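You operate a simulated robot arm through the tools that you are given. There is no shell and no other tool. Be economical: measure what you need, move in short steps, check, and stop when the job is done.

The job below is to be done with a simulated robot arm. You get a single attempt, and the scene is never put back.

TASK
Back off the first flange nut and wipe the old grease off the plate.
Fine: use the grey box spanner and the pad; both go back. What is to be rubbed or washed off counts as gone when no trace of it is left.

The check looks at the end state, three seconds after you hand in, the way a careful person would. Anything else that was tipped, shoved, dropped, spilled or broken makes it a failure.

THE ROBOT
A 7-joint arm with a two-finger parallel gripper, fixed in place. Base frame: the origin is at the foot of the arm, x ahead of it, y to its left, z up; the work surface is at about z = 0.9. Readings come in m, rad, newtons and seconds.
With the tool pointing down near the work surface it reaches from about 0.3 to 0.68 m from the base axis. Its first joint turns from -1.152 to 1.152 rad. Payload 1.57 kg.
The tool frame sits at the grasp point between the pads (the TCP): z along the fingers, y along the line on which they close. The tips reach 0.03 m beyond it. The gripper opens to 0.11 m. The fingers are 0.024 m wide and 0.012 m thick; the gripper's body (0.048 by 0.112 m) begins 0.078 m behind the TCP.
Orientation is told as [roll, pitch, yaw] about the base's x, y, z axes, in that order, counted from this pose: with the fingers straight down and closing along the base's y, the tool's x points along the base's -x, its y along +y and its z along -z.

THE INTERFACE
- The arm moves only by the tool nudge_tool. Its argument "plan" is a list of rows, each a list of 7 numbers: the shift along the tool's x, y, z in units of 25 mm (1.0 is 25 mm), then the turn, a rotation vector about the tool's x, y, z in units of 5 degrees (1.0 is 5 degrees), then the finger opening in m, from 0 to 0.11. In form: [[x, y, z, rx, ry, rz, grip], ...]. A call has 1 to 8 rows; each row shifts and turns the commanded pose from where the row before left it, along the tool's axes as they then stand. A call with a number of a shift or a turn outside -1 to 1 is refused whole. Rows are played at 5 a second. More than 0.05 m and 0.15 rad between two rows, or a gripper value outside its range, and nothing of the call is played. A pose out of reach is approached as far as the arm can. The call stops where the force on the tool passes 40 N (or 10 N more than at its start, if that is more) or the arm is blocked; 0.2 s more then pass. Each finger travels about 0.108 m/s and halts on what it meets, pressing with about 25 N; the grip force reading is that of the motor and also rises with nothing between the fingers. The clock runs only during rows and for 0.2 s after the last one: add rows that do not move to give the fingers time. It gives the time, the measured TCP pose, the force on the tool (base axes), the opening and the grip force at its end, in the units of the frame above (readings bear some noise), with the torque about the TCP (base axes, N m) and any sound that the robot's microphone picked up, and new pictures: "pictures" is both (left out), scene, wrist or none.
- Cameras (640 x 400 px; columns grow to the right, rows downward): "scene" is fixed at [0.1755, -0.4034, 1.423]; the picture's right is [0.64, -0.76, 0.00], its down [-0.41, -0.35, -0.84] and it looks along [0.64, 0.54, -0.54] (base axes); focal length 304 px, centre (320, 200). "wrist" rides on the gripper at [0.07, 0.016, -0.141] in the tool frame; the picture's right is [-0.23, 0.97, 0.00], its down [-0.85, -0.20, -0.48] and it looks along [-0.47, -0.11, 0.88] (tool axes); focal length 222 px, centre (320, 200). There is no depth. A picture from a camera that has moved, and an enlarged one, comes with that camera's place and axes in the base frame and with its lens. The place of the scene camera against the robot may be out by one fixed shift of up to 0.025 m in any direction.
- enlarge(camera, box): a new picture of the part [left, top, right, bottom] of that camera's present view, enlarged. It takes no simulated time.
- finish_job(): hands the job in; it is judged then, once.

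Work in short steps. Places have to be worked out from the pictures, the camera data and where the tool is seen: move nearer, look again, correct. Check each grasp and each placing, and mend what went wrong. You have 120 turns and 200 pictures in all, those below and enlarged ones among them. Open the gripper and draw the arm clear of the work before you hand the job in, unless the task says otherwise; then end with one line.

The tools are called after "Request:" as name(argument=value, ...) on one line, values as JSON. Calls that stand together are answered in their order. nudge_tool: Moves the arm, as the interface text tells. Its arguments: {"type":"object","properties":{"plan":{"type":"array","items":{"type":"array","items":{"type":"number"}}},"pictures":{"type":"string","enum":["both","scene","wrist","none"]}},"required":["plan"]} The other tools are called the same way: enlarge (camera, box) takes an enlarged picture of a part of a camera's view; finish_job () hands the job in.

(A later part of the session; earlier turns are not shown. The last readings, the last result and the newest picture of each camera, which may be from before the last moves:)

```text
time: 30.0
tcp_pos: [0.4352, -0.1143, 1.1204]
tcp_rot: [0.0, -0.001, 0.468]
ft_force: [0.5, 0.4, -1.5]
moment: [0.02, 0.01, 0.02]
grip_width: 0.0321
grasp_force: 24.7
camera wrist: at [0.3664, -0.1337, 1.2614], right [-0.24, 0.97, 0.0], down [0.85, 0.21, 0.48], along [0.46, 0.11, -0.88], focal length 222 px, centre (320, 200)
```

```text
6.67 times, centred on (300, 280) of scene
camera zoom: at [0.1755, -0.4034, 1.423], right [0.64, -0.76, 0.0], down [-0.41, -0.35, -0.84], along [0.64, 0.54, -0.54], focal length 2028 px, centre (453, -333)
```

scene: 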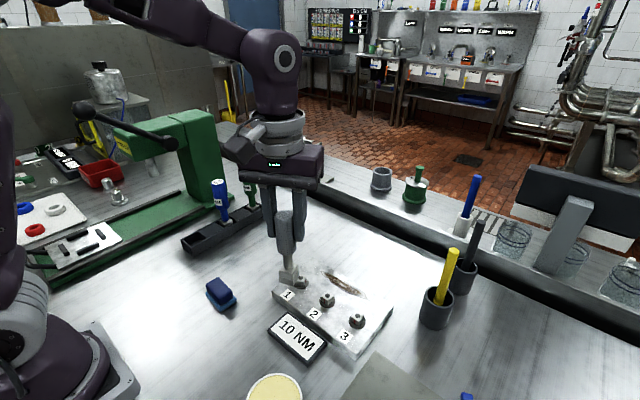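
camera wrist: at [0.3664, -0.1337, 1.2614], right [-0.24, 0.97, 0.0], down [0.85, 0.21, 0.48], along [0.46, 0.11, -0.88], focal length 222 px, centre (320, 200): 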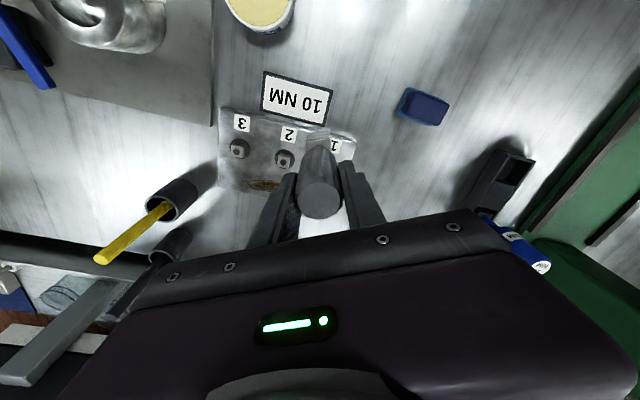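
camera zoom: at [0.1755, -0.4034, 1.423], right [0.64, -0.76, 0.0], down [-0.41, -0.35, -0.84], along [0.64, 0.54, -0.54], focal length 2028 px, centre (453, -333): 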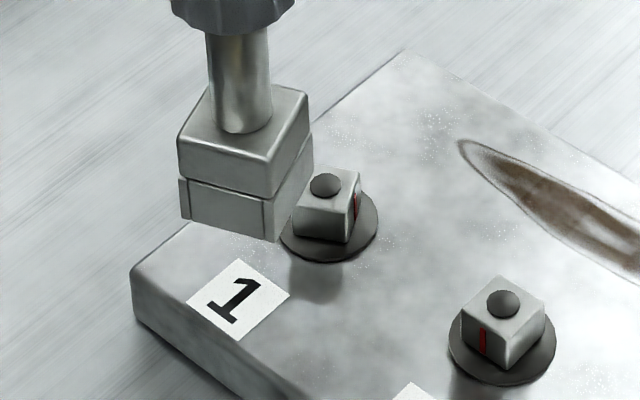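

The nut sits at ≈31° while the head is at ≈22°, so I corrected the yaw in the wrong direction (the spanner also twisted ~5° in the grip). Turning the tool ~9° counter-clockwise, re-centering at (0.492,-0.088), and hovering for a check.

Request:
nudge_tool(plan=[[-0.9, 0, 0, 0, 0, 0, 0.02], [-0.9, 0, 0, 0, 0, 0, 0.02], [-0.69, -0.024, 0, 0, 0, 0, 0.02], [0, 0, 0.7, 0, 0, -0.9, 0.02], [0, 0, 0.7, 0, 0, -0.9, 0.02], [0, 0, 0.6, 0, 0, 0, 0.02], [0, 0, 0, 0, 0, 0, 0.02]], pictures="none")

Request:
enlarge(camera="scene", box=[270, 240, 330, 300])

Request:
enlarge(camera="wrist", box=[290, 90, 350, 160])

```text
time: 31.6
tcp_pos: [0.4927, -0.0886, 1.0713]
tcp_rot: [-0.001, 0.0, 0.63]
ft_force: [-0.5, 0.7, -1.4]
moment: [0.02, 0.01, 0.0]
grip_width: 0.0321
grasp_force: 24.5
```

```text
6.67 times, centred on (300, 270) of scene
camera zoom: at [0.1755, -0.4034, 1.423], right [0.64, -0.76, 0.0], down [-0.41, -0.35, -0.84], along [0.64, 0.54, -0.54], focal length 2028 px, centre (453, -267)
```

zoom: 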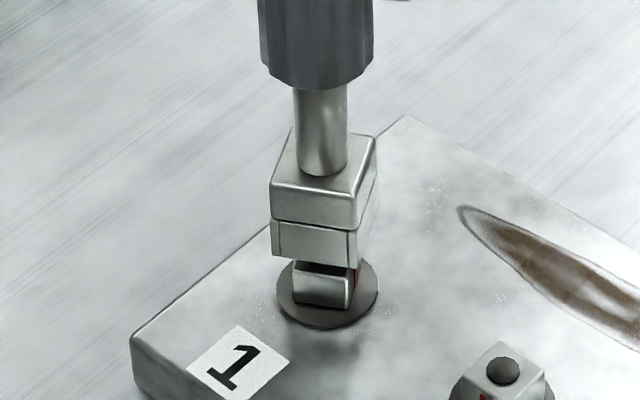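

```text
5.71 times, centred on (320, 125) of wrist
camera zoom: at [0.4262, -0.1167, 1.2109], right [-0.39, 0.92, 0.0], down [0.81, 0.34, 0.48], along [0.44, 0.19, -0.88], focal length 1269 px, centre (320, 629)
```

zoom: 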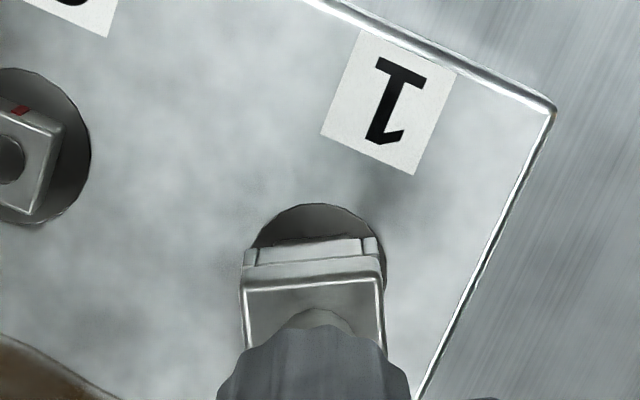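

Yaws now match (29° vs 30°) and sideways alignment is good. Lowering gently and reading the contact.

Request:
nudge_tool(plan=[[0, 0, 0.2, 0, 0, -0.2, 0.02], [0, 0, 0.2, 0, 0, 0, 0.02], [0, 0, 0.1, 0, 0, 0, 0.02], [0, 0, 0.1, 0, 0, 0, 0.02], [0, 0, 0, 0, 0, 0, 0.02]], pictures="none")

Request:
enlarge(camera="scene", box=[270, 240, 330, 300])

```text
time: 32.8
tcp_pos: [0.4909, -0.0881, 1.0564]
tcp_rot: [-0.001, 0.0, 0.647]
ft_force: [0.2, 0.7, -1.7]
moment: [-0.01, 0.02, -0.02]
grip_width: 0.032
grasp_force: 25.0
```

```text
6.67 times, centred on (300, 270) of scene
camera zoom: at [0.1755, -0.4034, 1.423], right [0.64, -0.76, 0.0], down [-0.41, -0.35, -0.84], along [0.64, 0.54, -0.54], focal length 2028 px, centre (453, -267)
```

zoom: 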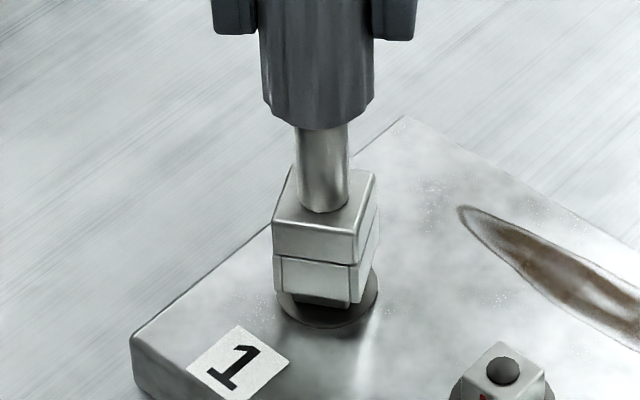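

Below the earlier contact height and no force: the socket is going on. Continuing to seat.

Request:
nudge_tool(plan=[[0, 0, 0.15, 0, 0, 0, 0.02], [0, 0, 0.15, 0, 0, 0, 0.02], [0, 0, 0.15, 0, 0, 0, 0.02], [0, 0, 0.12, 0, 0, 0, 0.02], [0, 0, 0, 0, 0, 0, 0.02]], pictures="none")

```text
time: 34.0
tcp_pos: [0.4914, -0.0876, 1.0417]
tcp_rot: [-0.001, -0.002, 0.646]
ft_force: [2.1, -0.7, 18.0]
moment: [-0.05, -0.14, 0.01]
grip_width: 0.0321
grasp_force: 25.2
```

Seated on the flange. Easing up slightly and turning counter-clockwise, compensating the axis offset each row.

Request:
nudge_tool(plan=[[0, 0, -0.04, 0, 0, 0, 0.02], [0, 0.01, 0, 0, 0, -1, 0.02], [0, 0.01, 0, 0, 0, -1, 0.02], [0, 0.01, 0, 0, 0, -1, 0.02], [0, 0.01, 0, 0, 0, -1, 0.02], [0, 0.01, 0, 0, 0, -1, 0.02], [0, 0.01, 0, 0, 0, -1, 0.02]], pictures="none")

Request:
enlarge(camera="scene", box=[270, 240, 330, 300])

```text
time: 35.6
tcp_pos: [0.49, -0.0872, 1.0432]
tcp_rot: [0.001, -0.001, 1.169]
ft_force: [-1.1, 1.7, -0.8]
moment: [0.15, 0.14, -0.01]
grip_width: 0.0318
grasp_force: 24.9
```

```text
6.67 times, centred on (300, 270) of scene
camera zoom: at [0.1755, -0.4034, 1.423], right [0.64, -0.76, 0.0], down [-0.41, -0.35, -0.84], along [0.64, 0.54, -0.54], focal length 2028 px, centre (453, -267)
```

zoom: 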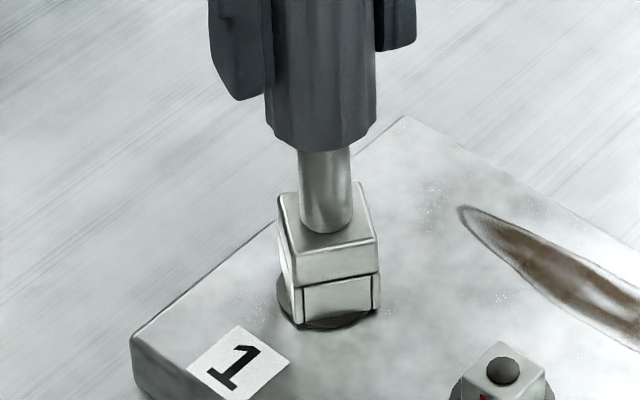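

Forces stay low and the socket follows. Continuing to turn.

Request:
nudge_tool(plan=[[0, 0.01, 0, 0, 0, -1, 0.02], [0, 0.01, 0, 0, 0, -1, 0.02], [0, 0.01, 0, 0, 0, -1, 0.02], [0, 0.01, 0, 0, 0, -1, 0.02], [0, 0.01, 0, 0, 0, -1, 0.02], [0, 0.01, 0, 0, 0, -1, 0.02], [0, 0.01, 0, 0, 0, -1, 0.02], [0, 0.01, 0, 0, 0, -1, 0.02]], pictures="none")

Request:
nudge_tool(plan=[[0, 0.01, 0, 0, 0, -1, 0.02], [0, 0.01, 0, 0, 0, -1, 0.02], [0, 0.01, 0, 0, 0, -1, 0.02], [0, 0.01, 0, 0, 0, -1, 0.02], [0, 0, 0, 0, 0, 0, 0.02]], pictures="none")

Request:
enlarge(camera="scene", box=[270, 240, 330, 300])

```text
time: 37.4
tcp_pos: [0.4881, -0.0871, 1.0427]
tcp_rot: [-0.001, 0.0, 1.869]
ft_force: [-1.0, -0.1, -1.8]
moment: [0.02, 0.11, 0.03]
grip_width: 0.032
grasp_force: 25.1
```

```text
time: 38.6
tcp_pos: [0.4879, -0.0874, 1.0439]
tcp_rot: [0.002, -0.001, 2.217]
ft_force: [-8.8, 0.1, -0.6]
moment: [-0.08, 0.82, -0.13]
grip_width: 0.0319
grasp_force: 25.0
```

```text
6.67 times, centred on (300, 270) of scene
camera zoom: at [0.1753, -0.4034, 1.423], right [0.64, -0.76, 0.0], down [-0.41, -0.35, -0.84], along [0.64, 0.54, -0.54], focal length 2028 px, centre (453, -267)
```

zoom: 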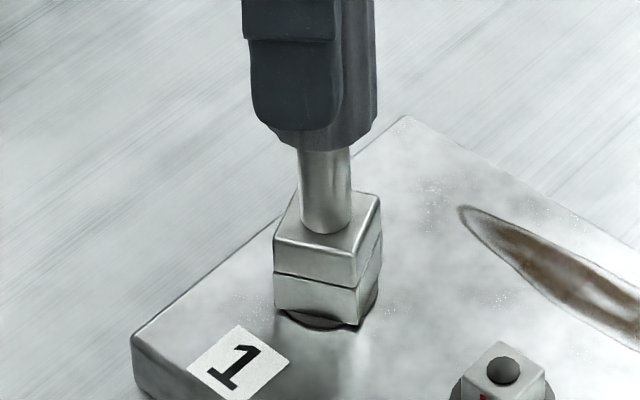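

Total about 210°. Lifting off to check the nut.

Request:
nudge_tool(plan=[[-0.02, 0.02, 0, 0, 0, 0, 0.02], [0, 0, -0.4, 0, 0, 0, 0.02], [0, 0, -0.5, 0, 0, 0, 0.02], [0, 0, -0.8, 0, 0, 0, 0.02], [0, 0, -1, 0, 0, 0, 0.02], [0, 0, -1, 0, 0, 0, 0.02], [0, 0, -1, 0, 0, 0, 0.02], [0, 0, 0, 0, 0, 0, 0.02]], pictures="none")

Request:
enlarge(camera="scene", box=[260, 190, 380, 310])

```text
time: 40.4
tcp_pos: [0.4897, -0.086, 1.1604]
tcp_rot: [-0.001, 0.0, 2.217]
ft_force: [-0.8, -0.4, -1.6]
moment: [0.01, 0.02, 0.01]
grip_width: 0.0319
grasp_force: 24.6
```

```text
3.33 times, centred on (320, 250) of scene
camera zoom: at [0.1755, -0.4034, 1.423], right [0.64, -0.76, 0.0], down [-0.41, -0.35, -0.84], along [0.64, 0.54, -0.54], focal length 1014 px, centre (320, 33)
```

zoom: 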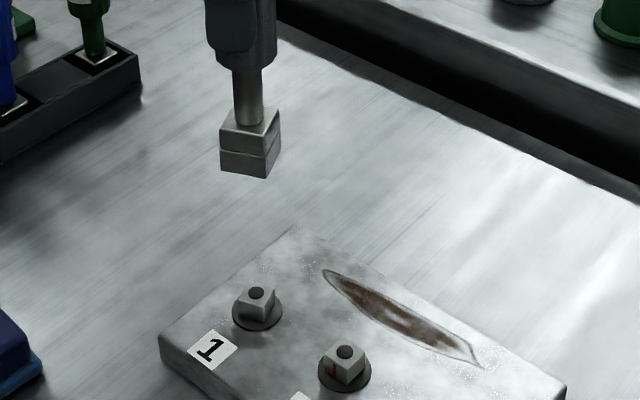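

The nut is backed off, with its mark now at the far side. Unwinding the wrist in the air before returning the spanner.

Request:
nudge_tool(plan=[[0, 0, 0, 0, 0, 1, 0.02], [0, 0, 0, 0, 0, 1, 0.02], [0, 0, 0, 0, 0, 1, 0.02], [0, 0, 0, 0, 0, 1, 0.02], [0, 0, 0, 0, 0, 1, 0.02], [0, 0, 0, 0, 0, 1, 0.02], [0, 0, 0, 0, 0, 1, 0.02], [0, 0, 0, 0, 0, 1, 0.02]], pictures="none")

Request:
nudge_tool(plan=[[0, 0, 0, 0, 0, 1, 0.02], [0, 0, 0, 0, 0, 1, 0.02], [0, 0, 0, 0, 0, 1, 0.02], [0, 0, 0, 0, 0, 1, 0.02], [0, 0, 0, 0, 0, 1, 0.02], [0, 0, 0, 0, 0, 1, 0.02], [0, 0, 0, 0, 0, 1, 0.02], [0, 0, 0, 0, 0, 1, 0.02]], pictures="none")

Request:
nudge_tool(plan=[[0, 0, 0, 0, 0, 1, 0.02], [0, 0, 0, 0, 0, 1, 0.02], [0, 0, 0, 0, 0, 1, 0.02], [0, 0, 0, 0, 0, 1, 0.02], [0, 0, 0, 0, 0, 1, 0.02], [0, 0, 0, 0, 0, 1, 0.02], [0, 0, 0, 0, 0, 1, 0.02], [0, 0, 0, 0, 0, 1, 0.02]], pictures="wrist")

Request:
enlarge(camera="wrist", box=[280, 110, 360, 190])

Request:
enlarge(camera="scene", box=[260, 190, 340, 310])

```text
time: 42.2
tcp_pos: [0.4868, -0.0882, 1.1606]
tcp_rot: [0.0, -0.001, 1.516]
ft_force: [1.0, -0.5, -2.7]
moment: [0.0, 0.0, -0.01]
grip_width: 0.0319
grasp_force: 25.3
```

```text
time: 44.0
tcp_pos: [0.4871, -0.0881, 1.1619]
tcp_rot: [-0.001, 0.0, 0.819]
ft_force: [-0.1, -0.4, -1.6]
moment: [0.0, 0.0, 0.03]
grip_width: 0.0319
grasp_force: 25.1
```

```text
time: 45.8
tcp_pos: [0.4878, -0.0876, 1.1601]
tcp_rot: [0.0, 0.0, 0.118]
ft_force: [0.2, -1.0, -1.8]
moment: [0.01, -0.05, 0.03]
grip_width: 0.0319
grasp_force: 25.3
camera wrist: at [0.4167, -0.0808, 1.3006], right [0.11, 0.99, 0.0], down [0.87, -0.1, 0.48], along [0.48, -0.05, -0.88], focal length 222 px, centre (320, 200)
```

wrist: 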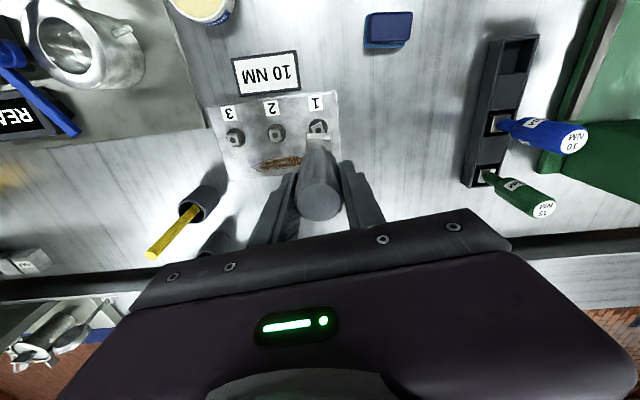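

```text
5.00 times, centred on (320, 150) of wrist
camera zoom: at [0.4167, -0.0808, 1.3006], right [0.11, 0.99, 0.0], down [0.87, -0.1, 0.48], along [0.48, -0.05, -0.88], focal length 1111 px, centre (320, 450)
```

zoom: 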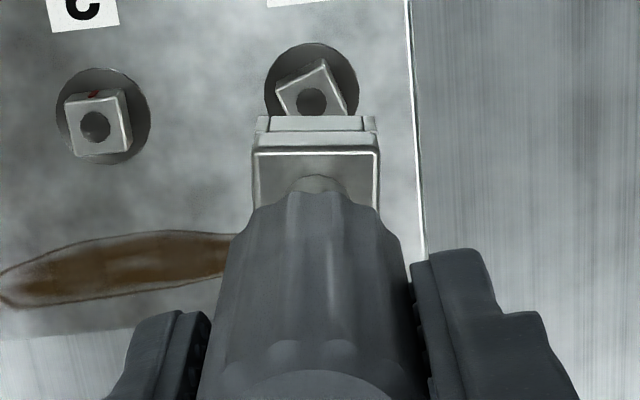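

```text
3.33 times, centred on (300, 250) of scene
camera zoom: at [0.1755, -0.4034, 1.423], right [0.64, -0.76, 0.0], down [-0.41, -0.35, -0.84], along [0.64, 0.54, -0.54], focal length 1014 px, centre (387, 33)
```

zoom: 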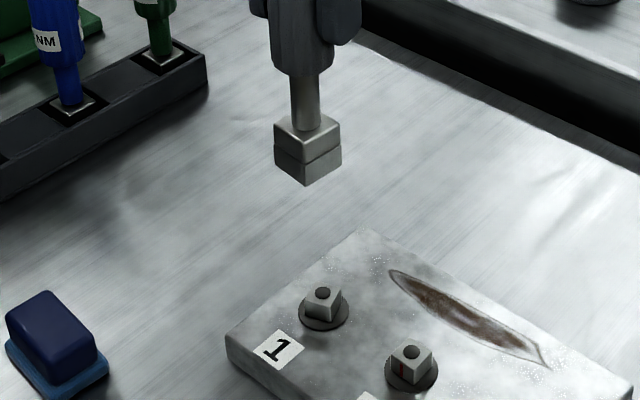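

The nut is visibly turned. The spanner head reads ≈ −6° at tool yaw +6.8°, i.e. it lags 12.7°, so I set tool yaw to ≈12.7° and carry it above the rack slot.

Request:
nudge_tool(plan=[[0, 0, 0, 0, 0, -0.6, 0.02], [0, 0, 0, 0, 0, -0.6, 0.02], [0, 1, 0, 0, 0, 0, 0.02], [0, 1, 0, 0, 0, 0, 0.02], [0, 1, 0, 0, 0, 0, 0.02], [0, 1, 0, 0, 0, 0, 0.02], [0, 1, 0, 0, 0, 0, 0.02], [0, 1, 0, 0, 0, 0, 0.02]], pictures="none")

Request:
nudge_tool(plan=[[0, 1, 0, 0, 0, 0, 0.02], [0, 1, 0, 0, 0, 0, 0.02], [0, 1, 0, 0, 0, 0, 0.02], [0, 1, 0, 0, 0, 0, 0.02], [0.05, 0.85, 0, 0, 0, 0, 0.02], [0, 0.85, 0, 0, 0, 0, 0.02], [0, 0, 0, 0, 0, 0, 0.02]], pictures="both")

Request:
enlarge(camera="wrist", box=[280, 90, 360, 190])

```text
time: 47.6
tcp_pos: [0.4521, 0.0578, 1.1581]
tcp_rot: [-0.001, 0.0, 0.226]
ft_force: [-1.0, -0.4, -1.9]
moment: [-0.04, 0.01, 0.01]
grip_width: 0.0319
grasp_force: 24.7
```

```text
time: 49.2
tcp_pos: [0.4202, 0.198, 1.1603]
tcp_rot: [-0.001, 0.0, 0.226]
ft_force: [-0.4, 0.1, -2.0]
moment: [0.01, -0.01, 0.0]
grip_width: 0.032
grasp_force: 24.9
camera wrist: at [0.3486, 0.1973, 1.3004], right [0.0, 1.0, 0.0], down [0.88, 0.0, 0.48], along [0.48, 0.0, -0.88], focal length 222 px, centre (320, 200)
```

scene: 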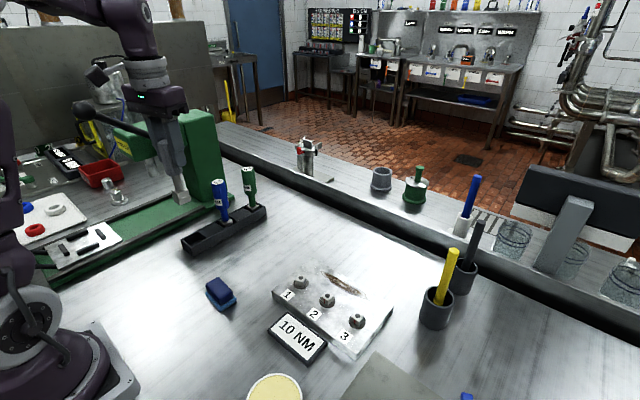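
wrist: 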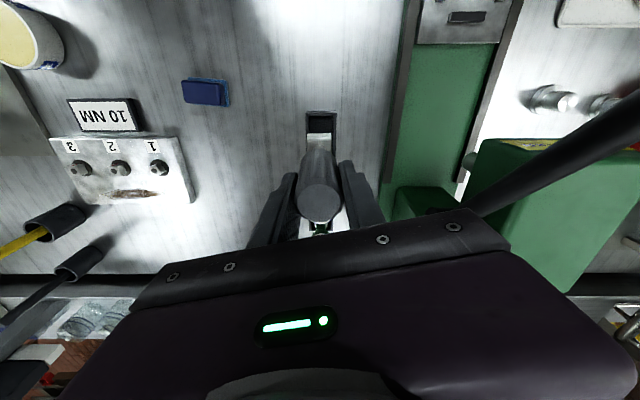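

```text
4.00 times, centred on (320, 140) of wrist
camera zoom: at [0.3486, 0.1973, 1.3004], right [0.0, 1.0, 0.0], down [0.88, 0.0, 0.48], along [0.48, 0.0, -0.88], focal length 888 px, centre (320, 440)
```

zoom: 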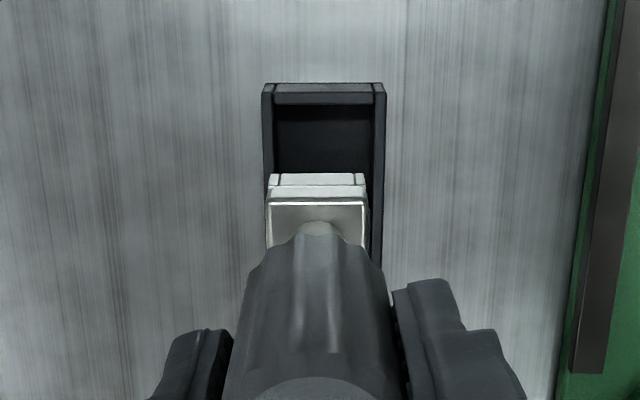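

The head is parallel to the slot and needs ~2 mm in +y and +1.5 mm in x. Correcting and lowering to just above the slot floor.

Request:
nudge_tool(plan=[[-0.076, 0.065, 0.5, 0, 0, 0, 0.02], [0, 0, 1, 0, 0, 0, 0.02], [0, 0, 1, 0, 0, 0, 0.02], [0, 0, 1, 0, 0, 0, 0.02], [0, 0, 0.7, 0, 0, 0, 0.02], [0, 0, 0, 0, 0, 0, 0.02]], pictures="none")

Request:
enlarge(camera="wrist", box=[280, 90, 360, 190])

Request:
enlarge(camera="scene", box=[160, 160, 280, 280])

```text
time: 50.6
tcp_pos: [0.4224, 0.1995, 1.0545]
tcp_rot: [0.0, 0.0, 0.225]
ft_force: [0.5, -0.3, -1.9]
moment: [0.03, 0.01, 0.01]
grip_width: 0.0319
grasp_force: 24.5
```

```text
4.00 times, centred on (320, 140) of wrist
camera zoom: at [0.3503, 0.1985, 1.1941], right [0.0, 1.0, 0.0], down [0.88, 0.0, 0.48], along [0.48, 0.0, -0.88], focal length 888 px, centre (320, 440)
```

zoom: 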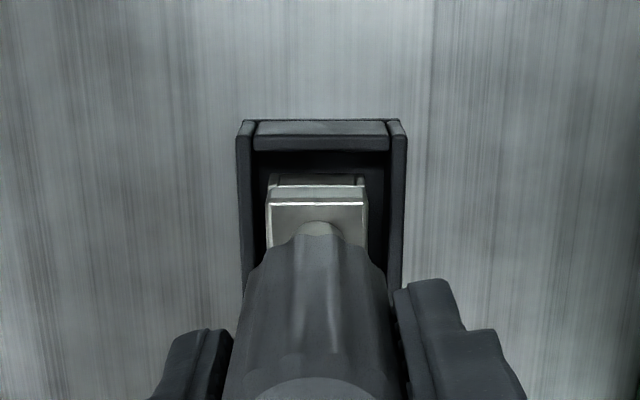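

```text
3.33 times, centred on (220, 220) of scene
camera zoom: at [0.1755, -0.4034, 1.423], right [0.64, -0.76, 0.0], down [-0.41, -0.35, -0.84], along [0.64, 0.54, -0.54], focal length 1014 px, centre (653, 133)
```

zoom: 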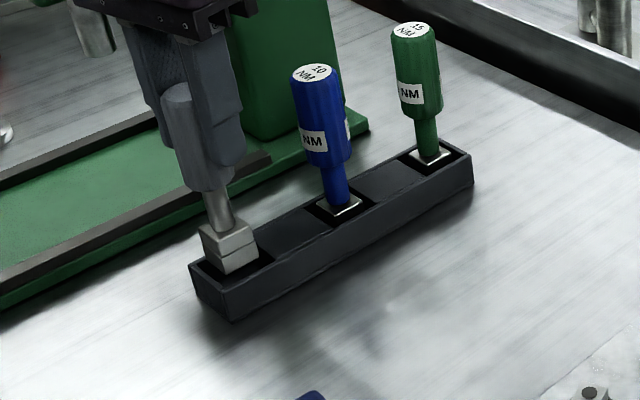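

Request:
nudge_tool(plan=[[0, 0.04, 0.3, 0, 0, 0, 0.02], [0, 0, 0.4, 0, 0, 0, 0.02], [0, 0, 0.4, 0, 0, 0, 0.02], [0, 0, 0.3, 0, 0, 0, 0.02], [0, 0, 0.1, 0, 0, 0, 0.02], [0, 0, 0, 0, 0, 0, 0.02]], pictures="none")

Request:
enlarge(camera="scene", box=[160, 180, 260, 280])

```text
time: 52.0
tcp_pos: [0.4232, 0.2014, 1.02]
tcp_rot: [-0.001, -0.004, 0.227]
ft_force: [3.3, -0.5, 17.5]
moment: [-0.02, -0.18, 0.03]
grip_width: 0.0317
grasp_force: 25.3
```

```text
4.00 times, centred on (210, 230) of scene
camera zoom: at [0.1753, -0.4035, 1.423], right [0.64, -0.76, 0.0], down [-0.41, -0.35, -0.84], along [0.64, 0.54, -0.54], focal length 1217 px, centre (760, 80)
```

zoom: 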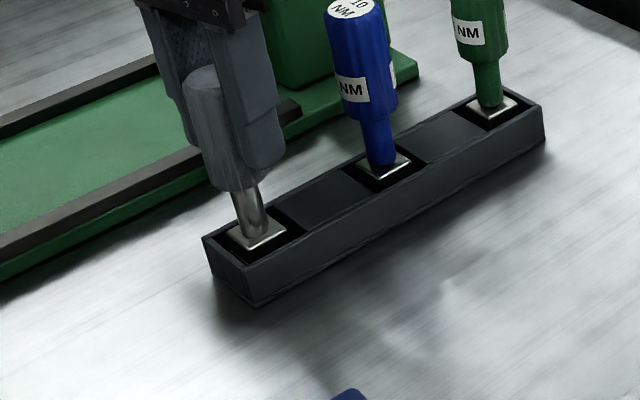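

Contact at z=1.020, higher than the original 1.008. Zooming in to see if the head is fully down, compared with the blue one.

Request:
enlarge(camera="scene", box=[185, 205, 245, 265])

Request:
enlarge(camera="wrist", box=[270, 90, 370, 190])

```text
6.67 times, centred on (215, 235) of scene
camera zoom: at [0.1753, -0.4035, 1.423], right [0.64, -0.76, 0.0], down [-0.41, -0.35, -0.84], along [0.64, 0.54, -0.54], focal length 2028 px, centre (1020, -33)
```

zoom: 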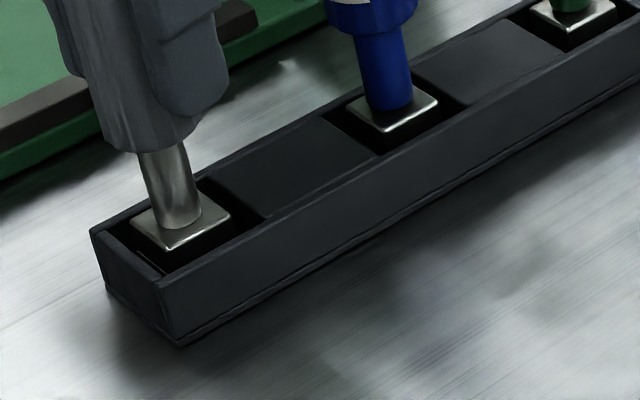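

```text
4.00 times, centred on (320, 140) of wrist
camera zoom: at [0.3507, 0.1998, 1.1588], right [0.0, 1.0, 0.0], down [0.88, 0.0, 0.48], along [0.48, 0.0, -0.88], focal length 888 px, centre (320, 440)
```

zoom: 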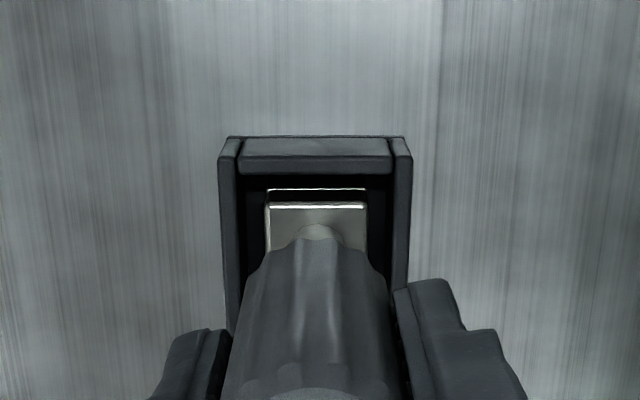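

The head sits at the same depth as its blue neighbour, so it is down (the handle slid a little in the grip). Releasing.

Request:
nudge_tool(plan=[[0, 0, -0.03, 0, 0, 0, 0.02], [0, 0, 0, 0, 0, 0, 0.045], [0, 0, 0, 0, 0, 0, 0.08], [0, 0, 0, 0, 0, 0, 0.1], [0, 0, 0, 0, 0, 0, 0.1]], pictures="none")

Request:
enlarge(camera="scene", box=[160, 160, 260, 270])

Request:
enlarge(camera="wrist", box=[270, 90, 370, 240])

```text
time: 53.2
tcp_pos: [0.4223, 0.199, 1.0198]
tcp_rot: [-0.001, 0.0, 0.228]
ft_force: [0.5, -0.7, 0.4]
moment: [-0.01, 0.0, 0.01]
grip_width: 0.1
grasp_force: 0.0
```

```text
3.64 times, centred on (210, 215) of scene
camera zoom: at [0.1755, -0.4034, 1.423], right [0.64, -0.76, 0.0], down [-0.41, -0.35, -0.84], along [0.64, 0.54, -0.54], focal length 1106 px, centre (720, 146)
```

zoom: 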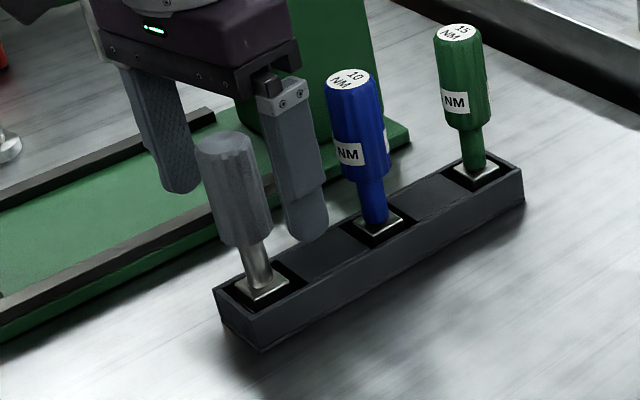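

```text
2.67 times, centred on (320, 165) of wrist
camera zoom: at [0.351, 0.1993, 1.1591], right [0.0, 1.0, 0.0], down [0.88, 0.0, 0.48], along [0.48, 0.0, -0.88], focal length 592 px, centre (320, 293)
```

zoom: 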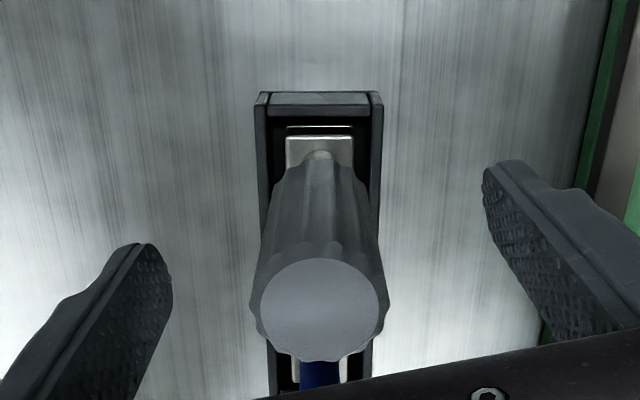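

The spanner stands upright in its slot. Lifting clear, squaring the wrist back to yaw 0.

Request:
nudge_tool(plan=[[0, 0, -1, 0, 0, 0, 0.1], [0, 0, -1, 0, 0, 0, 0.1], [0, 0, -1, 0, 0, 0, 0.1], [0, 0, -1, 0, 0, 0, 0.1], [0, 0, -1, 0, 0, 0, 0.1], [0, 0, 0, 0, 0, 0.9, 0.1], [0, 0, 0, 0, 0, 0.9, 0.1], [0, 0, 0, 0, 0, 0.8, 0.1]], pictures="none")

Request:
nudge_tool(plan=[[0.3, -1, 0, 0, 0, 0, 0.1], [0.3, -1, 0, 0, 0, 0, 0.1], [0.3, -1, 0, 0, 0, 0, 0.1], [0.3, -1, 0, 0, 0, 0, 0.1], [0.3, -1, 0, 0, 0, 0, 0.1], [0.3, -1, 0, 0, 0, 0, 0.1], [0.3, -1, 0, 0, 0, 0, 0.1], [0, 0, 0, 0, 0, 0, 0.1]])

Request:
enlarge(camera="wrist", box=[250, 60, 410, 220])

Request:
enlarge(camera="scene", box=[190, 260, 250, 320])

```text
time: 55.0
tcp_pos: [0.4214, 0.1993, 1.1434]
tcp_rot: [0.0, -0.001, -0.003]
ft_force: [-0.7, -0.4, -0.8]
moment: [-0.01, -0.01, -0.01]
grip_width: 0.0999
grasp_force: 0.1
```

```text
time: 56.8
tcp_pos: [0.3685, 0.0242, 1.1441]
tcp_rot: [0.0, 0.002, 0.002]
ft_force: [-1.3, 0.4, 0.0]
moment: [0.01, -0.01, -0.01]
grip_width: 0.1001
grasp_force: 0.1
camera wrist: at [0.3004, 0.0398, 1.2837], right [0.23, 0.97, 0.0], down [0.85, -0.2, 0.48], along [0.47, -0.11, -0.88], focal length 222 px, centre (320, 200)
```

scene: 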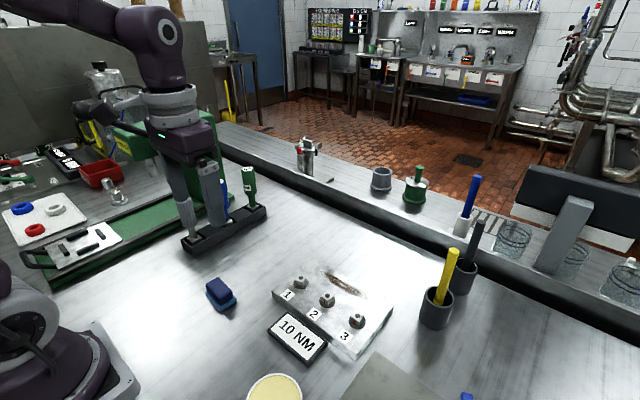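
wrist: 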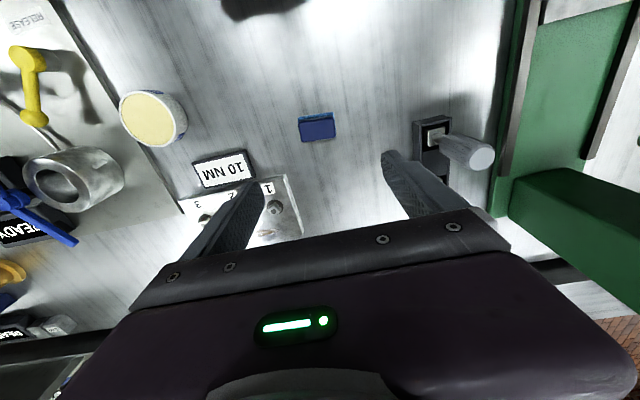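

```text
2.50 times, centred on (330, 140) of wrist
camera zoom: at [0.3004, 0.0398, 1.2837], right [0.23, 0.97, 0.0], down [0.85, -0.2, 0.48], along [0.47, -0.11, -0.88], focal length 555 px, centre (295, 350)
```

zoom: 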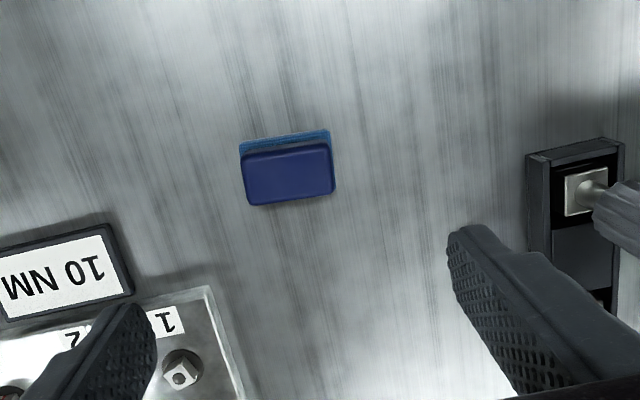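

```text
6.67 times, centred on (220, 290) of scene
camera zoom: at [0.1755, -0.4034, 1.423], right [0.64, -0.76, 0.0], down [-0.41, -0.35, -0.84], along [0.64, 0.54, -0.54], focal length 2028 px, centre (987, -400)
```

zoom: 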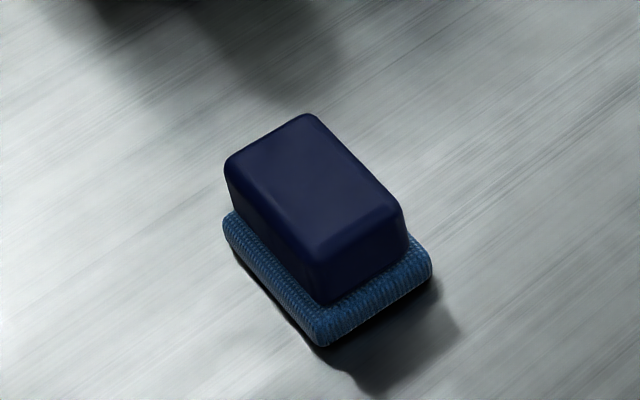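

The pad is a navy block (~51 × 31 mm, yaw about −6°, top z≈0.933) on a fibrous base, centred around (0.368,0.021). Aligning the yaw and descending partway.

Request:
nudge_tool(plan=[[0, -0.1, 0.8, 0, 0, 0.6, 0.1], [0, 0, 1, 0, 0, 0.6, 0.1], [0, 0, 1, 0, 0, 0, 0.1], [0, 0, 1, 0, 0, 0, 0.1], [0, 0, 1, 0, 0, 0, 0.1], [0, 0, 0, 0, 0, 0, 0.1]], pictures="none")

Request:
enlarge(camera="wrist", box=[240, 90, 400, 250])

Request:
enlarge(camera="scene", box=[180, 230, 270, 320])

```text
time: 58.2
tcp_pos: [0.3699, 0.0231, 1.0226]
tcp_rot: [0.0, 0.002, -0.105]
ft_force: [-0.5, 0.3, -1.1]
moment: [0.02, -0.01, 0.0]
grip_width: 0.1001
grasp_force: 0.2
```

```text
2.50 times, centred on (320, 170) of wrist
camera zoom: at [0.3026, 0.0457, 1.1626], right [0.33, 0.94, 0.0], down [0.83, -0.29, 0.48], along [0.45, -0.16, -0.88], focal length 555 px, centre (320, 275)
```

zoom: 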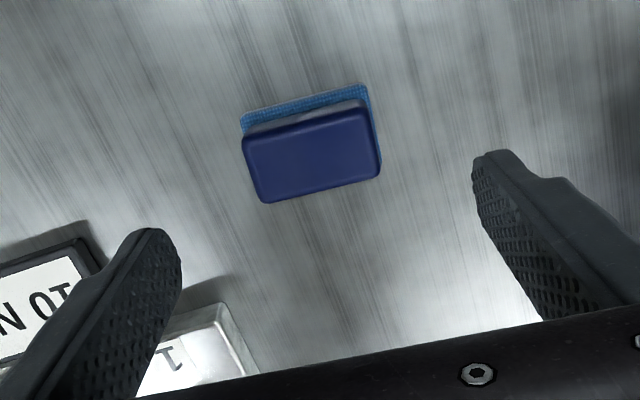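

```text
4.44 times, centred on (225, 275) of scene
camera zoom: at [0.1755, -0.4034, 1.423], right [0.64, -0.76, 0.0], down [-0.41, -0.35, -0.84], along [0.64, 0.54, -0.54], focal length 1352 px, centre (742, -133)
```

zoom: 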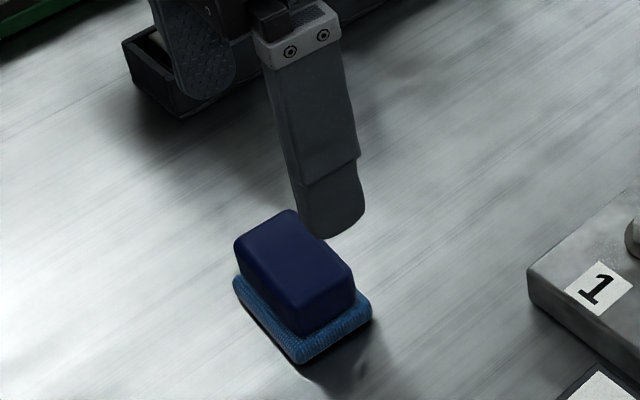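

Pad centre refined to (0.365,0.020), yaw −5.6°. Lowering to z≈0.948 and closing on the block above the base.

Request:
nudge_tool(plan=[[0.17, -0.12, 0.7, 0, 0, 0, 0.1], [0, 0, 1, 0, 0, 0, 0.1], [0, 0, 0.9, 0, 0, 0, 0.1], [0, 0, 0.37, 0, 0, 0, 0.1], [0, 0, 0, 0, 0, 0, 0.07], [0, 0, 0, 0, 0, 0, 0.04], [0, 0, 0, 0, 0, 0, 0.04], [0, 0, 0, 0, 0, 0, 0.04]], pictures="none")

Request:
enlarge(camera="scene", box=[180, 240, 270, 330])

Request:
enlarge(camera="wrist", box=[240, 90, 400, 250])

```text
time: 60.0
tcp_pos: [0.3649, 0.0188, 0.9487]
tcp_rot: [0.0, -0.001, -0.106]
ft_force: [0.3, 0.1, 0.3]
moment: [0.01, 0.01, 0.0]
grip_width: 0.0551
grasp_force: 25.1
```

```text
4.44 times, centred on (225, 285) of scene
camera zoom: at [0.1755, -0.4034, 1.423], right [0.64, -0.76, 0.0], down [-0.41, -0.35, -0.84], along [0.64, 0.54, -0.54], focal length 1352 px, centre (742, -178)
```

zoom: 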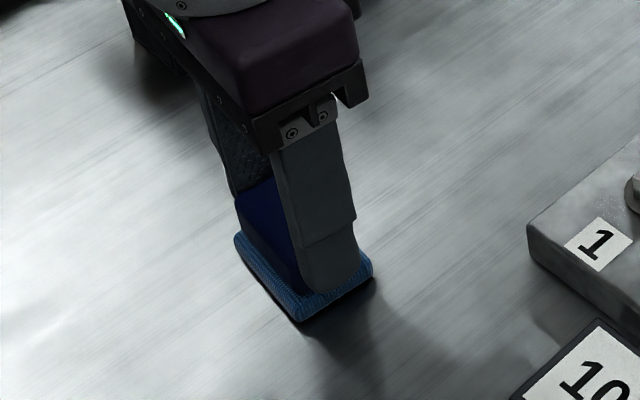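

```text
2.50 times, centred on (320, 170) of wrist
camera zoom: at [0.2985, 0.0421, 1.0895], right [0.33, 0.94, 0.0], down [0.83, -0.29, 0.48], along [0.45, -0.16, -0.88], focal length 555 px, centre (320, 275)
```

zoom: 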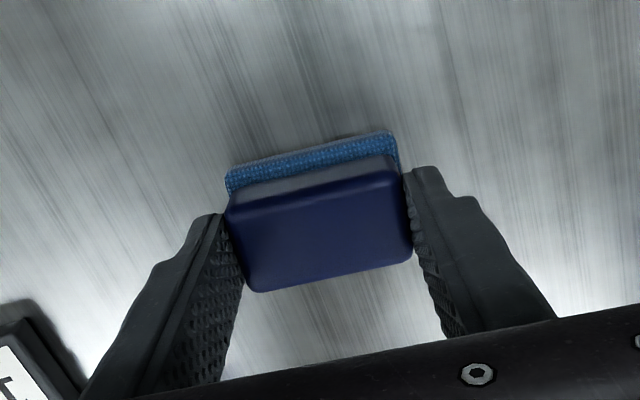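

Gripped (55 mm). Original pad pose: TCP (0.365,0.019,0.9487), yaw −0.106. The grease streak lies at x≈0.544, y −0.10…−0.224; lifting and moving over it with yaw 0.

Request:
nudge_tool(plan=[[0, 0, -1, 0, 0, 0, 0.04], [0, 0, -1, 0, 0, 0, 0.04], [0, 0, -1, 0, 0, 0, 0.04], [0, 0, -1, 0, 0, 0, 0.04], [0, 0, 0, 0, 0, -0.6, 0.04], [0, 0, 0, 0, 0, -0.61, 0.04], [0, 0, 0, 0, 0, 0, 0.04]], pictures="none")

Request:
nudge_tool(plan=[[-1, -0.6, 0, 0, 0, 0, 0.04], [-1, -0.6, 0, 0, 0, 0, 0.04], [-1, -0.6, 0, 0, 0, 0, 0.04], [-1, -0.6, 0, 0, 0, 0, 0.04], [-1, -0.6, 0, 0, 0, 0, 0.04], [-1, -0.7, 0, 0, 0, 0, 0.04], [-1, -0.7, 0, 0, 0, 0, 0.04], [0, 0, 0, 0, 0, 0, 0.04]], pictures="wrist")

Request:
enlarge(camera="scene", box=[260, 210, 420, 370])

```text
time: 61.6
tcp_pos: [0.3654, 0.0205, 1.0501]
tcp_rot: [-0.001, 0.001, -0.002]
ft_force: [-0.3, -0.2, 0.5]
moment: [-0.02, 0.03, 0.02]
grip_width: 0.0397
grasp_force: 0.0
```

```text
time: 63.4
tcp_pos: [0.5402, -0.0907, 1.049]
tcp_rot: [-0.002, 0.0, -0.001]
ft_force: [-0.6, -1.4, 0.1]
moment: [0.02, -0.04, -0.04]
grip_width: 0.0401
grasp_force: 0.0
camera wrist: at [0.4707, -0.0753, 1.1894], right [0.23, 0.97, 0.0], down [0.86, -0.2, 0.48], along [0.47, -0.11, -0.88], focal length 222 px, centre (320, 200)
```

wrist: 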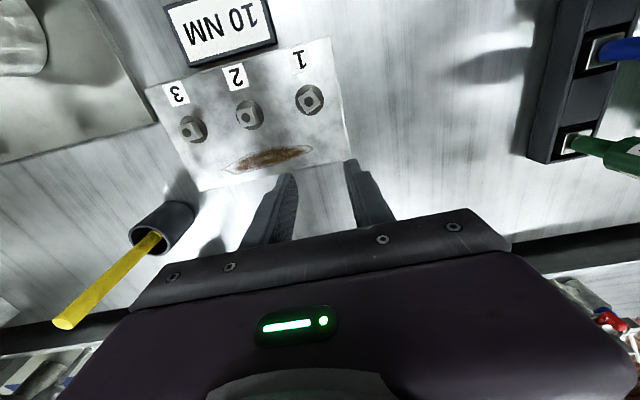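

```text
2.50 times, centred on (340, 290) of scene
camera zoom: at [0.1755, -0.4034, 1.423], right [0.64, -0.76, 0.0], down [-0.41, -0.35, -0.84], along [0.64, 0.54, -0.54], focal length 761 px, centre (270, -25)
```

zoom: 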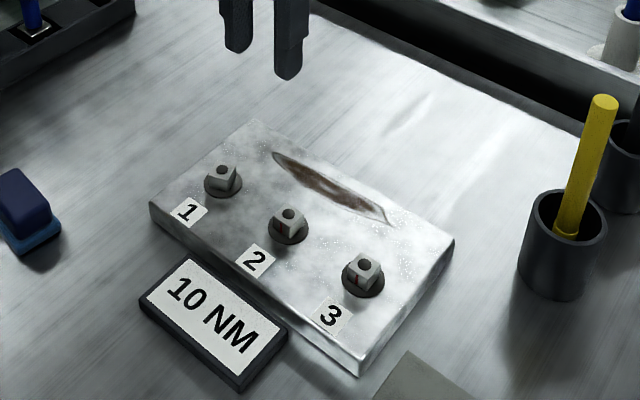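

The pad slipped out of the grip on lifting (it's still near its place). I'll go back, look, and grip deeper.

Request:
nudge_tool(plan=[[1, 0.6, 0, 0, 0, 0, 0.1], [1, 0.6, 0, 0, 0, 0, 0.1], [1, 0.6, 0, 0, 0, 0, 0.1], [1, 0.6, 0, 0, 0, 0, 0.1], [1, 0.6, 0, 0, 0, 0, 0.1], [1, 0.7, 0, 0, 0, 0, 0.1], [1, 0.7, 0, 0, 0, 0, 0.1], [0, 0, 0, 0, 0, 1, 0.1]], pictures="none")

Request:
enlarge(camera="wrist", box=[240, 90, 400, 250])

Request:
enlarge(camera="scene", box=[190, 260, 250, 320])

```text
time: 65.2
tcp_pos: [0.3647, 0.0205, 1.0491]
tcp_rot: [0.001, 0.0, -0.088]
ft_force: [0.2, -0.7, 0.8]
moment: [0.01, -0.01, -0.01]
grip_width: 0.1001
grasp_force: 0.1
```

```text
2.50 times, centred on (320, 170) of wrist
camera zoom: at [0.2966, 0.0418, 1.189], right [0.31, 0.95, 0.0], down [0.83, -0.27, 0.48], along [0.45, -0.15, -0.88], focal length 555 px, centre (320, 275)
```

zoom: 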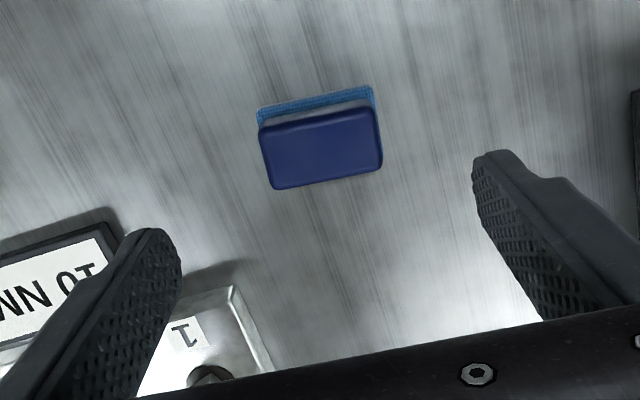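

```text
6.67 times, centred on (220, 290) of scene
camera zoom: at [0.1755, -0.4034, 1.423], right [0.64, -0.76, 0.0], down [-0.41, -0.35, -0.84], along [0.64, 0.54, -0.54], focal length 2028 px, centre (987, -400)
```

zoom: 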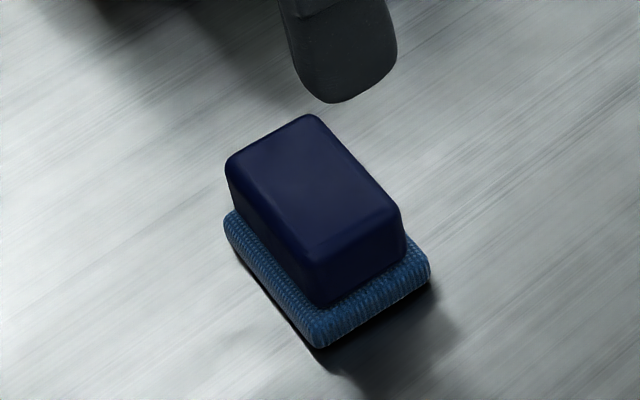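

The pad is unmoved, centred ≈(0.363,0.020), yaw ≈ −6°. Gripping again slightly lower and better centred, then a slow small test lift.

Request:
nudge_tool(plan=[[0.05, 0, 1, 0, 0, 0.25, 0.1], [0, 0, 1, 0, 0, 0, 0.1], [0, 0, 1, 0, 0, 0, 0.1], [0, 0, 0.8, 0, 0, 0, 0.1], [0, 0, 0.3, 0, 0, 0, 0.1], [0, 0, 0.1, 0, 0, 0, 0.1], [0, 0, 0, 0, 0, 0, 0.1]], pictures="none")

Request:
enlarge(camera="wrist", box=[220, 90, 420, 250])

Request:
enlarge(camera="scene", box=[190, 260, 250, 320])

```text
time: 66.8
tcp_pos: [0.3644, 0.0199, 0.9448]
tcp_rot: [0.0, 0.0, -0.109]
ft_force: [0.3, 0.4, 0.9]
moment: [-0.02, -0.02, 0.01]
grip_width: 0.0998
grasp_force: 0.1
```

```text
2.50 times, centred on (320, 170) of wrist
camera zoom: at [0.2968, 0.043, 1.0849], right [0.33, 0.94, 0.0], down [0.83, -0.29, 0.48], along [0.45, -0.16, -0.88], focal length 555 px, centre (320, 275)
```

zoom: 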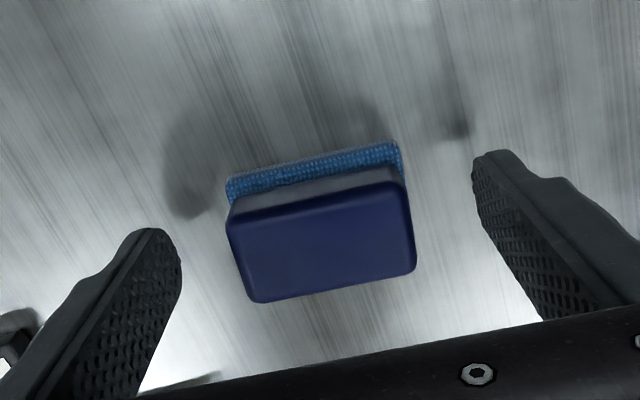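

```text
6.67 times, centred on (220, 290) of scene
camera zoom: at [0.1755, -0.4034, 1.423], right [0.64, -0.76, 0.0], down [-0.41, -0.35, -0.84], along [0.64, 0.54, -0.54], focal length 2028 px, centre (987, -400)
```

zoom: 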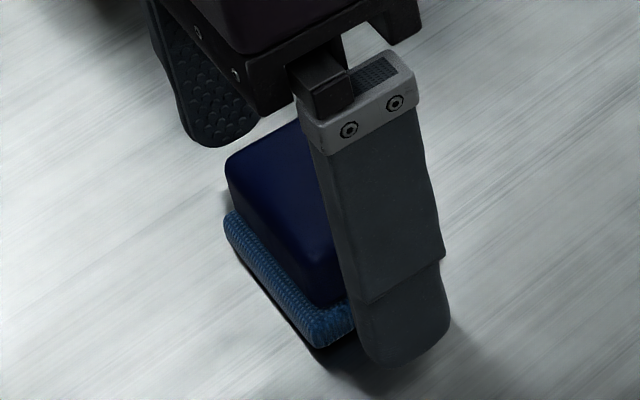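

Centred well; block top ≈0.93. Down another 2 mm, closing, with a pause, then lifting 5 mm slowly.

Request:
nudge_tool(plan=[[0, 0, 0.08, 0, 0, 0, 0.1], [0, 0, 0, 0, 0, 0, 0.07], [0, 0, 0, 0, 0, 0, 0.03], [0, 0, 0, 0, 0, 0, 0.03], [0, 0, 0, 0, 0, 0, 0.03]], pictures="none")

Request:
nudge_tool(plan=[[0, 0, -0.1, 0, 0, 0, 0.03], [0, 0, -0.1, 0, 0, 0, 0.03], [0, 0, -0.2, 0, 0, 0, 0.03], [0, 0, -0.2, 0, 0, 0, 0.03], [0, 0, 0, 0, 0, 0, 0.03]], pictures="none")

Request:
enlarge(camera="scene", box=[180, 240, 260, 320])

```text
time: 68.0
tcp_pos: [0.3639, 0.0197, 0.9437]
tcp_rot: [0.001, -0.001, -0.107]
ft_force: [-0.7, 0.2, 0.5]
moment: [-0.01, -0.04, 0.01]
grip_width: 0.055
grasp_force: 24.9
```

```text
time: 69.2
tcp_pos: [0.3631, 0.0207, 0.9586]
tcp_rot: [-0.001, 0.0, -0.109]
ft_force: [-0.2, 0.7, -0.1]
moment: [0.02, 0.0, -0.05]
grip_width: 0.055
grasp_force: 25.0
```

```text
5.00 times, centred on (220, 280) of scene
camera zoom: at [0.1755, -0.4034, 1.423], right [0.64, -0.76, 0.0], down [-0.41, -0.35, -0.84], along [0.64, 0.54, -0.54], focal length 1521 px, centre (820, -200)
```

zoom: 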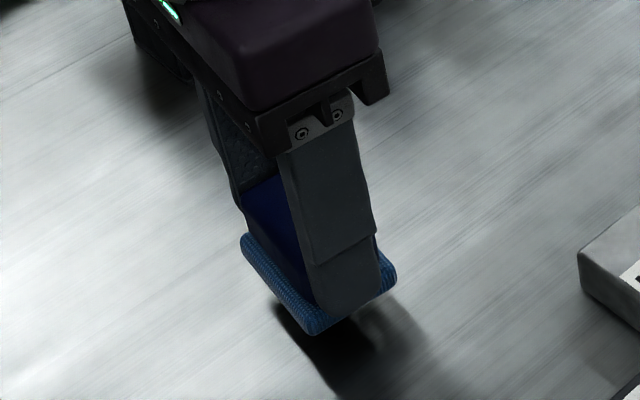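

Held this time: the pad is off the surface. Raising gently.

Request:
nudge_tool(plan=[[0, 0, -0.4, 0, 0, 0, 0.03], [0, 0, -0.5, 0, 0, 0, 0.03], [0, 0, -0.6, 0, 0, 0, 0.03], [0, 0, -0.7, 0, 0, 0, 0.03], [0, 0, -0.6, 0, 0, -0.6, 0.03], [0, 0, -0.4, 0, 0, -0.6, 0.03], [0, 0, 0, 0, 0, 0, 0.03]], pictures="scene")

```text
time: 70.8
tcp_pos: [0.3641, 0.0211, 1.0376]
tcp_rot: [0.0, -0.001, -0.003]
ft_force: [0.6, -0.3, -0.2]
moment: [-0.05, 0.01, 0.0]
grip_width: 0.0549
grasp_force: 24.9
```

scene: 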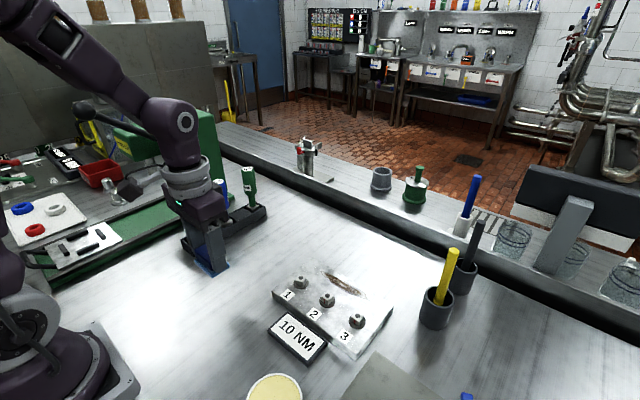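

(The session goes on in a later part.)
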